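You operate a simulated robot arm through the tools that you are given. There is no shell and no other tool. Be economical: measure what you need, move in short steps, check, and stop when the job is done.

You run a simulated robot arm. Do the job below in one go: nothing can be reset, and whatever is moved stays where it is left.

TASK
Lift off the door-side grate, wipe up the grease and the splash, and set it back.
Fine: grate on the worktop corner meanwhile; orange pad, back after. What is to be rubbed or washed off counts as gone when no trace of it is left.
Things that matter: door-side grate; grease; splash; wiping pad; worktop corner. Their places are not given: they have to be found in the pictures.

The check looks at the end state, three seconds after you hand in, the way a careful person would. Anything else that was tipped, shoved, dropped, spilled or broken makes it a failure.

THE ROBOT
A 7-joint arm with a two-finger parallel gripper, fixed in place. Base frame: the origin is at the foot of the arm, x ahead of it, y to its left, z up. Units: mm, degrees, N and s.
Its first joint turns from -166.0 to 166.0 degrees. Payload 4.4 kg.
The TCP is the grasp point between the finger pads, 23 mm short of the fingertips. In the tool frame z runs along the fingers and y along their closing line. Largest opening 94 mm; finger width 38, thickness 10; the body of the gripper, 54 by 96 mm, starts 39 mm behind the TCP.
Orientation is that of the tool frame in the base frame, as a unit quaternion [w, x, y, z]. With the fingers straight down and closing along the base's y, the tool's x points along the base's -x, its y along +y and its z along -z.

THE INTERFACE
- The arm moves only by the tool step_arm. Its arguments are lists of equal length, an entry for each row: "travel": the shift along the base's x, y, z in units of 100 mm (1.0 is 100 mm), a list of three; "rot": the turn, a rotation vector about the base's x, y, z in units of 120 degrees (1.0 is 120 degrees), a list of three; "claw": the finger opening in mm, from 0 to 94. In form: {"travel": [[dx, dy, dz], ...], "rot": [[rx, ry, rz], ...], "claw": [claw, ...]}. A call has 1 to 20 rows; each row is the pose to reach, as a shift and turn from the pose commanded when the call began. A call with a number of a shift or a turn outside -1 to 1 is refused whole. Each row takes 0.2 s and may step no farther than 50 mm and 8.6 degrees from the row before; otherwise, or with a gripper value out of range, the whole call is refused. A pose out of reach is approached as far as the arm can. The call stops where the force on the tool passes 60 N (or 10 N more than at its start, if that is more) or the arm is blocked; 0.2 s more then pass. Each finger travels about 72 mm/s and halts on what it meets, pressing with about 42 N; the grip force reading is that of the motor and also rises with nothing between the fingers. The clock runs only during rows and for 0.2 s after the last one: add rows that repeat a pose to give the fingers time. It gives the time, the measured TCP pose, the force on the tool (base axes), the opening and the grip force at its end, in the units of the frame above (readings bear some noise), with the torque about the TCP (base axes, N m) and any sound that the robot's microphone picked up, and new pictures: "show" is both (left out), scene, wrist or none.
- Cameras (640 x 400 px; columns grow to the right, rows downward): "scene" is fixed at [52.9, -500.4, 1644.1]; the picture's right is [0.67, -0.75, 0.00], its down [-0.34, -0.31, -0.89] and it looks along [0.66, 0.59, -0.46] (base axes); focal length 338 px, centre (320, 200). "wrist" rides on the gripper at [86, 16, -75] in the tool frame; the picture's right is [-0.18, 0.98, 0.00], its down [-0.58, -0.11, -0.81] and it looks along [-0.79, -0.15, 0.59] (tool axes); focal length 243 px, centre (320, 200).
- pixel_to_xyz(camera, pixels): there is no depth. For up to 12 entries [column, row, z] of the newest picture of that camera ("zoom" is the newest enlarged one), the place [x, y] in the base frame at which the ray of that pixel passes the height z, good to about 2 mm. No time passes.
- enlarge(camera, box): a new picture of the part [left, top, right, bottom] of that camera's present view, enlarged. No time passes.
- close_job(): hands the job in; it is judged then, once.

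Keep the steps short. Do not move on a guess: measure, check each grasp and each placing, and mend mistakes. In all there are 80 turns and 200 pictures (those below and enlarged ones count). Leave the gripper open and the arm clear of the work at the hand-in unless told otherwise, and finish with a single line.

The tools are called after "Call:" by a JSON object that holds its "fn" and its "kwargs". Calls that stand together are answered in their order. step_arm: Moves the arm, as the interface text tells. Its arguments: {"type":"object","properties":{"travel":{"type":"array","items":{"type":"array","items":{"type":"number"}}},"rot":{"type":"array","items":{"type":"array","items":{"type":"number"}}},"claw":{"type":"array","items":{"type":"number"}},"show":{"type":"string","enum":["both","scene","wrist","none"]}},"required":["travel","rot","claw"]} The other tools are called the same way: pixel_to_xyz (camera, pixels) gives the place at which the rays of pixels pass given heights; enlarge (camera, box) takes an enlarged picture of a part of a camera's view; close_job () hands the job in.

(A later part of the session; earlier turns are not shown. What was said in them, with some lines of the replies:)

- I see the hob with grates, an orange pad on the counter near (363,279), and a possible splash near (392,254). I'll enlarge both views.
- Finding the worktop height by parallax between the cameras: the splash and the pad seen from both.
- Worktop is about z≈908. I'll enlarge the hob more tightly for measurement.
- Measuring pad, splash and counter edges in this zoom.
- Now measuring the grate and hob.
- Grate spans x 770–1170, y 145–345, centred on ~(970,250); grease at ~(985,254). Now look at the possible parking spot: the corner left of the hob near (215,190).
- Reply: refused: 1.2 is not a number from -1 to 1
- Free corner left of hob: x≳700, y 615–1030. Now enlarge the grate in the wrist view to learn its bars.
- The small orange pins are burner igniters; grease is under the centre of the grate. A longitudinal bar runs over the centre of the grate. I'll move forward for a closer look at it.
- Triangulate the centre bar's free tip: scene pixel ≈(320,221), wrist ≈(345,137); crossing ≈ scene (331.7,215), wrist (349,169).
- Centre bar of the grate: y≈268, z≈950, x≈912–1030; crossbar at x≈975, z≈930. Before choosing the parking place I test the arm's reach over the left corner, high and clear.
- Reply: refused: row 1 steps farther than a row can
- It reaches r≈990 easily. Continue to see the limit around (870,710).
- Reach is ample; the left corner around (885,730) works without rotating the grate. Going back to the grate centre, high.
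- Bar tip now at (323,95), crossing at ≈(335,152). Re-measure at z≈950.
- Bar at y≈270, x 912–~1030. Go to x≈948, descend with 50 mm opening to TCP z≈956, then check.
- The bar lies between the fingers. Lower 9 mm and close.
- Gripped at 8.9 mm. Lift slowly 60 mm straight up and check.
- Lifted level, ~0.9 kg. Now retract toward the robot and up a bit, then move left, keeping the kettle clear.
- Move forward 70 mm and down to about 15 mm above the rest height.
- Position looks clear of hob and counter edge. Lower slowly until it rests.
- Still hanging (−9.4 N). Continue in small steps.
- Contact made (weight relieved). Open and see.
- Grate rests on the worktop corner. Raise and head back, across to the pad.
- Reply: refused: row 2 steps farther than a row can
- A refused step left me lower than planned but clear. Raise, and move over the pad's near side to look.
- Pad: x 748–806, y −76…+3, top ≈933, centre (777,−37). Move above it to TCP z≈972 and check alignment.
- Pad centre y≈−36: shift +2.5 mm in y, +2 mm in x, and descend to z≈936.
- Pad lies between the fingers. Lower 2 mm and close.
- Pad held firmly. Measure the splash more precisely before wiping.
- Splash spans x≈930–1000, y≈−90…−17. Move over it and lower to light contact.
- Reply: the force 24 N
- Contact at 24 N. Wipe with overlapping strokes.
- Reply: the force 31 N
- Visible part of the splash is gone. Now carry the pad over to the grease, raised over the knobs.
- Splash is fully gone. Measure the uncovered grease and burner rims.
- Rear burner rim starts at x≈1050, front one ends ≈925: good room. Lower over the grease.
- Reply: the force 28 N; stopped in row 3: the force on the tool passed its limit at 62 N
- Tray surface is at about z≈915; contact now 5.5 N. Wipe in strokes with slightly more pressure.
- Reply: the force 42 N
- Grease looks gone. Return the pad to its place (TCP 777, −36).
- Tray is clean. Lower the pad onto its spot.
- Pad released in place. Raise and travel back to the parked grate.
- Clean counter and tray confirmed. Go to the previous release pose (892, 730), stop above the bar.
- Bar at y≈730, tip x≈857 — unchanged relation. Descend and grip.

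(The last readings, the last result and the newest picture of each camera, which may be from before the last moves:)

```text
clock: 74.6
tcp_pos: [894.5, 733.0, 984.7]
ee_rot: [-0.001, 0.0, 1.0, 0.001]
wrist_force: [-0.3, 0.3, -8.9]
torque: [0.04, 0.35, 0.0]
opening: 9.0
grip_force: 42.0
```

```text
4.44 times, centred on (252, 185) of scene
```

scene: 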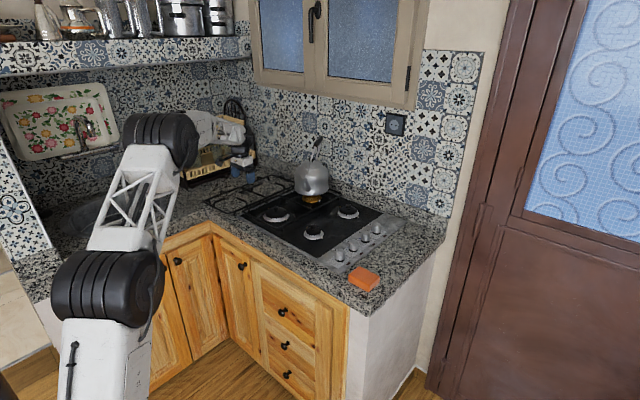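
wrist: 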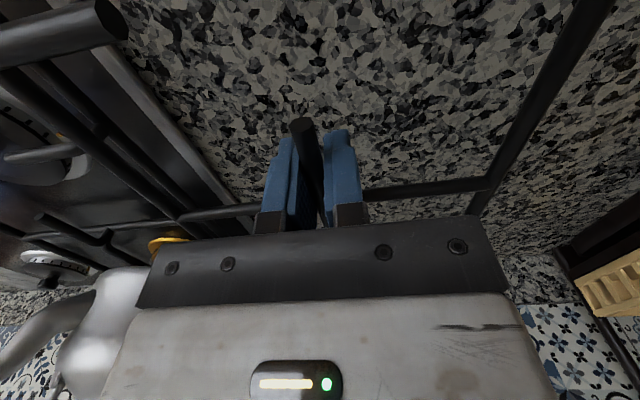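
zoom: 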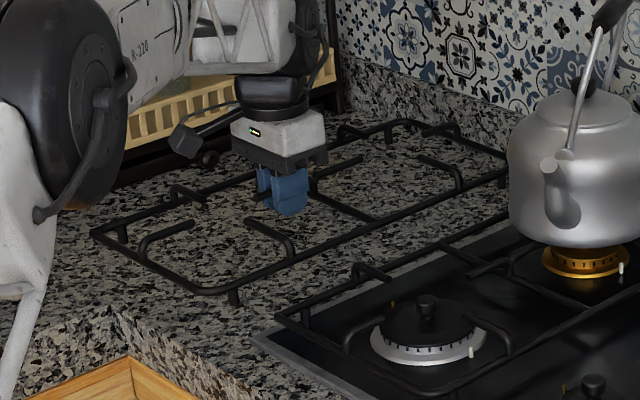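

Grate held as before. Reverse path: up and back, then right, then forward over its seat.

Call:
{"fn": "step_arm", "kwargs": {"travel": [[0, 0, 0.3], [-0.3, 0, 0.5], [-0.6, 0, 0.7], [-0.9, 0, 0.8]], "rot": [[0, 0, 0], [0, 0, 0], [0, 0, 0], [0, 0, 0]], "claw": [0, 0, 0, 0], "show": "none"}}

Call:
{"fn": "step_arm", "kwargs": {"travel": [[-0.3, 0, 0], [-0.6, 0, 0], [-0.85, -0.1, 0], [-0.9, -0.4, 0], [-0.9, -0.6, 0]], "rot": [[0, 0, 0], [0, 0, 0], [0, 0, 0], [0, 0, 0], [0, 0, 0]], "claw": [0, 0, 0, 0, 0], "show": "none"}}

Call:
{"fn": "step_arm", "kwargs": {"travel": [[0, -0.35, 0], [0, -0.7, 0], [0, -1.0, 0]], "rot": [[0, 0, 0], [0, 0, 0], [0, 0, 0]], "claw": [0, 0, 0], "show": "none"}}

Call:
{"fn": "step_arm", "kwargs": {"travel": [[0, -0.35, 0], [0, -0.7, 0], [0, -1.0, 0]], "rot": [[0, 0, 0], [0, 0, 0], [0, 0, 0]], "claw": [0, 0, 0], "show": "none"}}

Call:
{"fn": "step_arm", "kwargs": {"travel": [[0, -0.35, 0], [0, -0.7, 0], [0, -1.0, 0]], "rot": [[0, 0, 0], [0, 0, 0], [0, 0, 0]], "claw": [0, 0, 0], "show": "none"}}

Call:
{"fn": "step_arm", "kwargs": {"travel": [[0, -0.35, 0], [0, -0.7, 0], [0, -1.0, 0], [0, -1.0, 0]], "rot": [[0, 0, 0], [0, 0, 0], [0, 0, 0], [0, 0, 0]], "claw": [0, 0, 0, 0], "show": "both"}}

```text
clock: 75.6
tcp_pos: [802.4, 732.9, 1062.6]
ee_rot: [-0.001, 0.0, 1.0, 0.0]
wrist_force: [-0.6, -0.1, -10.9]
torque: [0.08, 0.35, -0.01]
opening: 8.8
grip_force: 41.7
```

```text
clock: 76.8
tcp_pos: [712.9, 675.1, 1058.6]
ee_rot: [-0.001, 0.0, 1.0, 0.001]
wrist_force: [0.1, 0.5, -9.5]
torque: [0.09, 0.38, 0.02]
opening: 8.7
grip_force: 41.5
```

```text
clock: 77.6
tcp_pos: [711.6, 574.5, 1062.1]
ee_rot: [-0.001, 0.0, 1.0, 0.001]
wrist_force: [-0.5, 0.3, -10.1]
torque: [0.04, 0.37, 0.0]
opening: 8.7
grip_force: 41.9
```

```text
clock: 78.4
tcp_pos: [712.6, 473.9, 1061.4]
ee_rot: [-0.001, 0.0, 1.0, 0.001]
wrist_force: [0.0, -0.4, -10.4]
torque: [0.07, 0.34, -0.01]
opening: 8.8
grip_force: 42.2
```

```text
clock: 79.2
tcp_pos: [714.2, 371.5, 1060.1]
ee_rot: [-0.001, -0.001, 1.0, 0.0]
wrist_force: [-0.5, -0.3, -10.2]
torque: [0.09, 0.37, -0.02]
opening: 8.6
grip_force: 42.0
```

```text
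clock: 80.2
tcp_pos: [714.9, 271.2, 1063.8]
ee_rot: [-0.001, 0.001, 1.0, 0.0]
wrist_force: [-0.7, 0.0, -8.0]
torque: [0.04, 0.32, 0.0]
opening: 9.0
grip_force: 42.1
```

scene: 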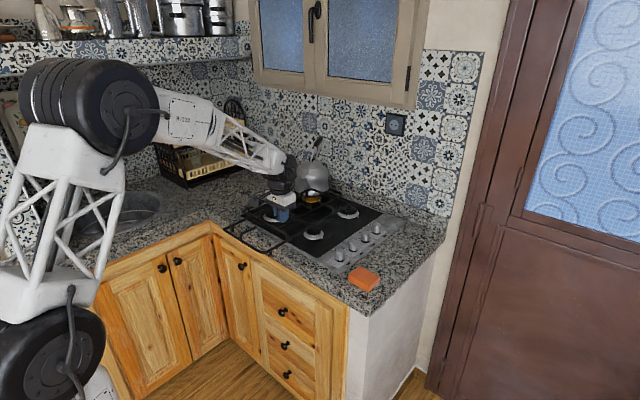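
wrist: 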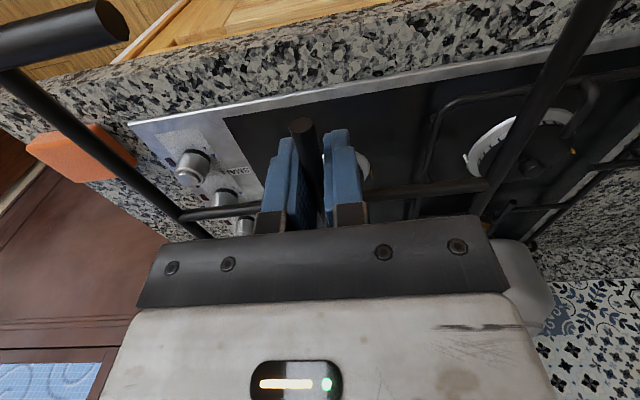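

Averaging readings, I'm about 4 mm too far left and 234 mm short in x. Move forward to above the seat.

Call:
{"fn": "step_arm", "kwargs": {"travel": [[0.3, -0.04, 0], [0.65, -0.04, 0], [1.0, -0.04, -0.1]], "rot": [[0, 0, 0], [0, 0, 0], [0, 0, 0]], "claw": [0, 0, 0], "show": "none"}}

Call:
{"fn": "step_arm", "kwargs": {"travel": [[0.35, 0, -0.1], [0.7, 0, -0.2], [1.0, 0, -0.3]], "rot": [[0, 0, 0], [0, 0, 0], [0, 0, 0]], "claw": [0, 0, 0], "show": "none"}}

Call:
{"fn": "step_arm", "kwargs": {"travel": [[0.2, 0, -0.1], [0.34, 0, -0.2], [0.34, 0, -0.4], [0.34, 0, -0.5], [0.34, 0, -0.5]], "rot": [[0, 0, 0], [0, 0, 0], [0, 0, 0], [0, 0, 0], [0, 0, 0]], "claw": [0, 0, 0, 0, 0], "show": "both"}}

Call:
{"fn": "enlarge", "kwargs": {"camera": "scene", "box": [240, 175, 400, 275]}}

```text
clock: 81.0
tcp_pos: [816.0, 268.4, 1051.1]
ee_rot: [0.0, 0.0, 1.0, 0.001]
wrist_force: [-0.1, -0.3, -8.0]
torque: [0.06, 0.32, -0.01]
opening: 9.0
grip_force: 42.3
```

```text
clock: 81.8
tcp_pos: [913.2, 269.3, 1022.2]
ee_rot: [-0.001, 0.0, 1.0, 0.001]
wrist_force: [0.6, -0.8, -7.5]
torque: [0.07, 0.31, 0.01]
opening: 8.8
grip_force: 41.9
```

```text
clock: 83.0
tcp_pos: [946.4, 269.3, 973.7]
ee_rot: [-0.001, 0.0, 1.0, 0.0]
wrist_force: [0.5, 0.5, -10.2]
torque: [0.08, 0.34, 0.02]
opening: 8.7
grip_force: 42.1
```

scene: 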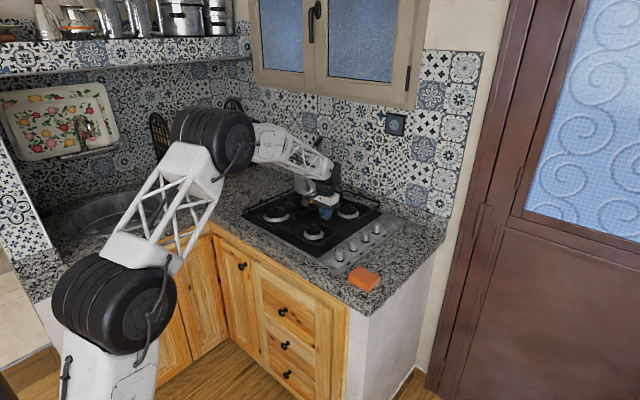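
wrist: 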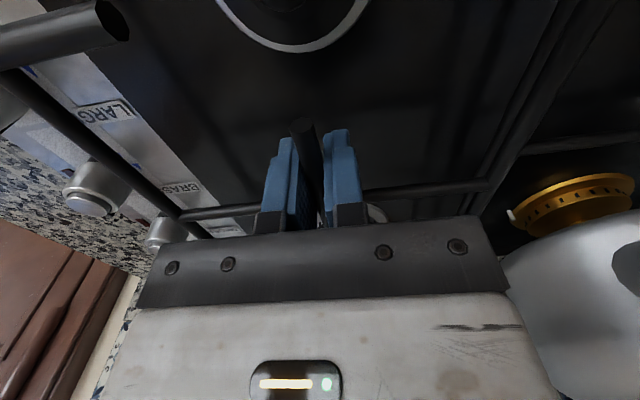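

```text
4.00 times, centred on (320, 225) of scene
```

zoom: 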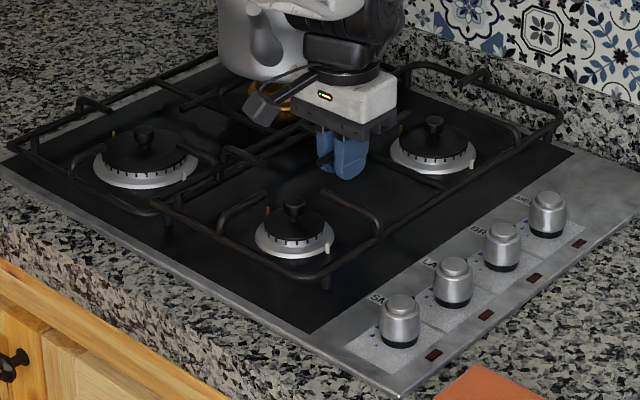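

Alignment matches the original picture. Lower with small steps to contact.

Call:
{"fn": "step_arm", "kwargs": {"travel": [[0, 0, -0.1], [0, 0, -0.18], [0, 0, -0.22], [0, 0, -0.24], [0, 0, -0.25], [0, 0, -0.25]], "rot": [[0, 0, 0], [0, 0, 0], [0, 0, 0], [0, 0, 0], [0, 0, 0], [0, 0, 0]], "claw": [0, 0, 0, 0, 0, 0], "show": "none"}}

```text
clock: 84.4
tcp_pos: [946.7, 269.2, 948.0]
ee_rot: [0.0, 0.0, 1.0, 0.002]
wrist_force: [0.0, 0.5, -7.6]
torque: [-0.04, 0.08, 0.0]
opening: 8.9
grip_force: 41.9
```

Call:
{"fn": "step_arm", "kwargs": {"travel": [[0, 0, -0.01], [0, 0, -0.015], [0, 0, -0.015]], "rot": [[0, 0, 0], [0, 0, 0], [0, 0, 0]], "claw": [0, 0, 0], "show": "wrist"}}

Call:
{"fn": "enlarge", "kwargs": {"camera": "scene", "box": [240, 175, 400, 275]}}

```text
clock: 85.2
tcp_pos: [946.7, 268.1, 947.7]
ee_rot: [-0.001, 0.0, 1.0, 0.001]
wrist_force: [6.1, 6.9, 8.6]
torque: [-0.08, 0.87, -0.1]
opening: 8.8
grip_force: 42.5
```

wrist: 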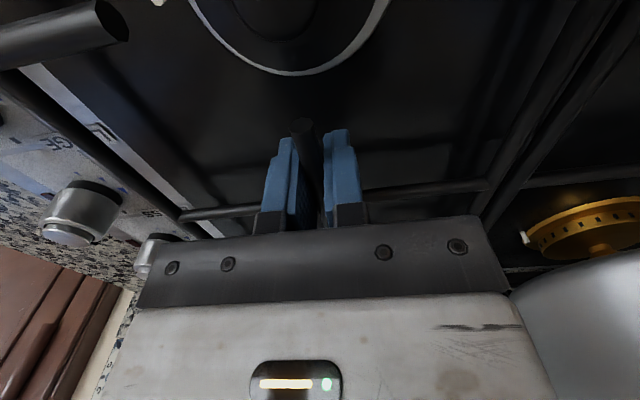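

```text
4.00 times, centred on (320, 225) of scene
```

zoom: 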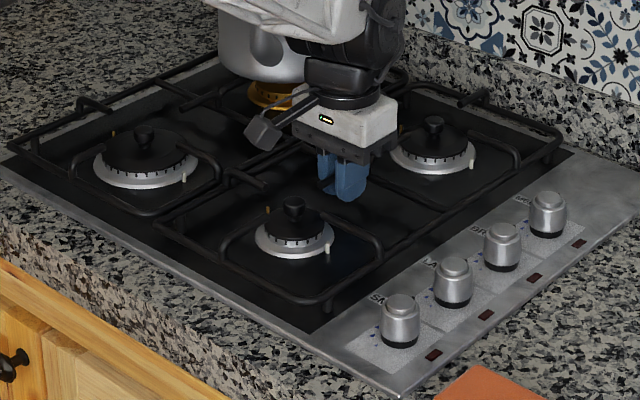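

Seated: corners coincide with the original picture ((325,300), (558,145)). Release and see.

Call:
{"fn": "step_arm", "kwargs": {"travel": [[0, 0, 0], [0, 0, 0], [0, 0, 0], [0, 0, 0]], "rot": [[0, 0, 0], [0, 0, 0], [0, 0, 0], [0, 0, 0]], "claw": [20, 40, 50, 50], "show": "none"}}

Call:
{"fn": "step_arm", "kwargs": {"travel": [[0, 0, 0.2], [0, 0, 0.5], [-0.1, 0, 0.9], [-0.5, 0, 1.0], [-0.9, 0, 1.0]], "rot": [[0, 0, 0], [0, 0, 0], [0, 0, 0], [0, 0, 0], [0, 0, 0]], "claw": [50, 50, 50, 50, 70], "show": "none"}}

Call:
{"fn": "step_arm", "kwargs": {"travel": [[-0.4, 0, 0.2], [-0.8, 0, 0.4], [-1.0, 0, 0.7], [-1.0, 0, 0.7]], "rot": [[0, 0, 0], [0, 0, 0], [0, 0, 0], [0, 0, 0]], "claw": [94, 94, 94, 94], "show": "both"}}

Call:
{"fn": "enlarge", "kwargs": {"camera": "scene", "box": [240, 175, 400, 275]}}

Call:
{"fn": "enlarge", "kwargs": {"camera": "scene", "box": [320, 230, 432, 300]}}

Call:
{"fn": "enlarge", "kwargs": {"camera": "wrist", "box": [220, 60, 500, 235]}}

```text
clock: 86.2
tcp_pos: [945.8, 268.0, 946.0]
ee_rot: [-0.001, 0.0, 1.0, 0.001]
wrist_force: [-0.3, 0.5, -1.0]
torque: [0.0, 0.04, 0.0]
opening: 49.9
grip_force: 0.0
```

```text
clock: 87.4
tcp_pos: [857.0, 267.2, 1044.9]
ee_rot: [-0.001, 0.0, 1.0, 0.001]
wrist_force: [0.2, 0.1, 0.8]
torque: [-0.03, -0.02, -0.02]
opening: 70.1
grip_force: 0.0
```

```text
clock: 88.4
tcp_pos: [755.1, 271.6, 1118.4]
ee_rot: [-0.001, 0.001, 1.0, 0.001]
wrist_force: [0.0, -0.4, -1.1]
torque: [0.03, 0.0, -0.05]
opening: 93.8
grip_force: 0.0
```

scene: 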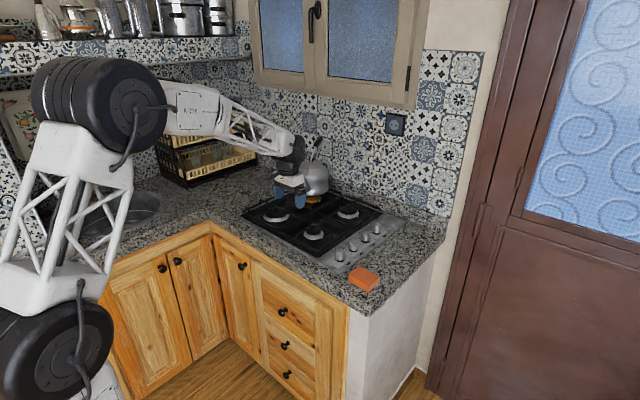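
wrist: 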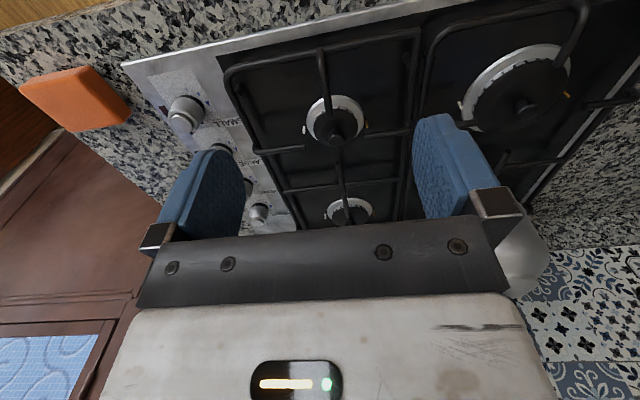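

```text
4.00 times, centred on (320, 225) of scene
```

zoom: 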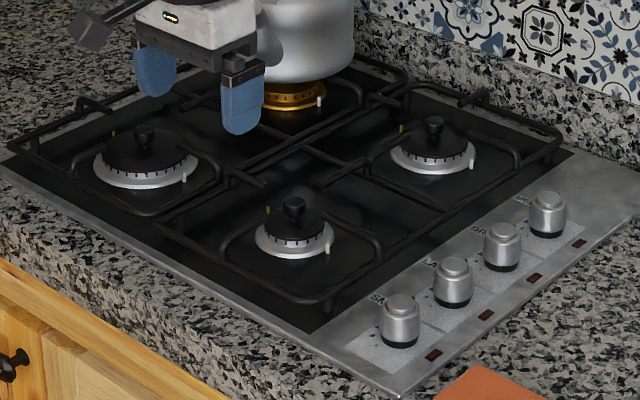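

```text
5.71 times, centred on (376, 265) of scene
```

zoom: 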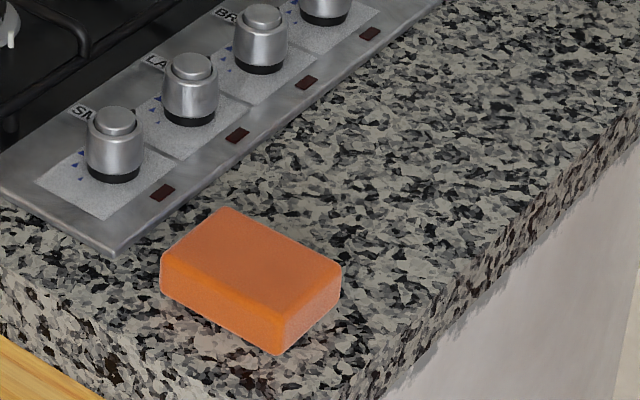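

```text
2.29 times, centred on (360, 148) of wrist
```

zoom: 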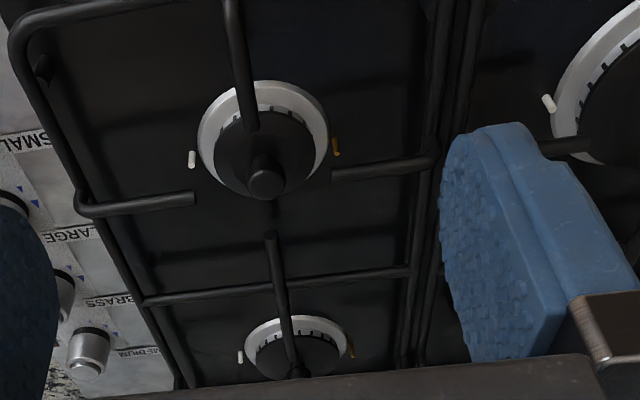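

Everything is back. One closer check of the tray for faint traces.

Call:
{"fn": "enlarge", "kwargs": {"camera": "scene", "box": [310, 205, 358, 235]}}

Call:
{"fn": "enlarge", "kwargs": {"camera": "wrist", "box": [270, 135, 414, 225]}}

```text
13.33 times, centred on (334, 220) of scene
```

zoom: 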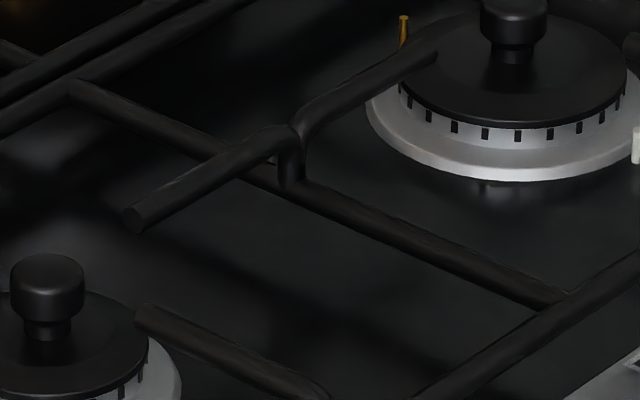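

```text
4.44 times, centred on (342, 180) of wrist
```

zoom: 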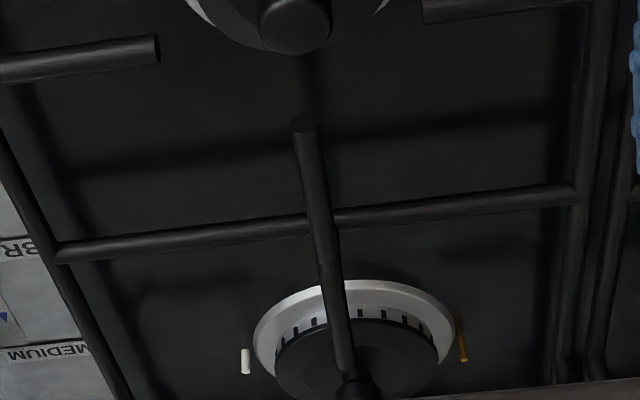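

No trace is left on the tray or the worktop, the grate and pad are back, and the gripper is open and clear, so I'm handing in.

Call:
{"fn": "close_job", "kwargs": {}}

```text
The job is handed in.
```

The grease and the splash are wiped up with no trace visible, the door-side grate is back on the hob, and the orange pad is back in its place.
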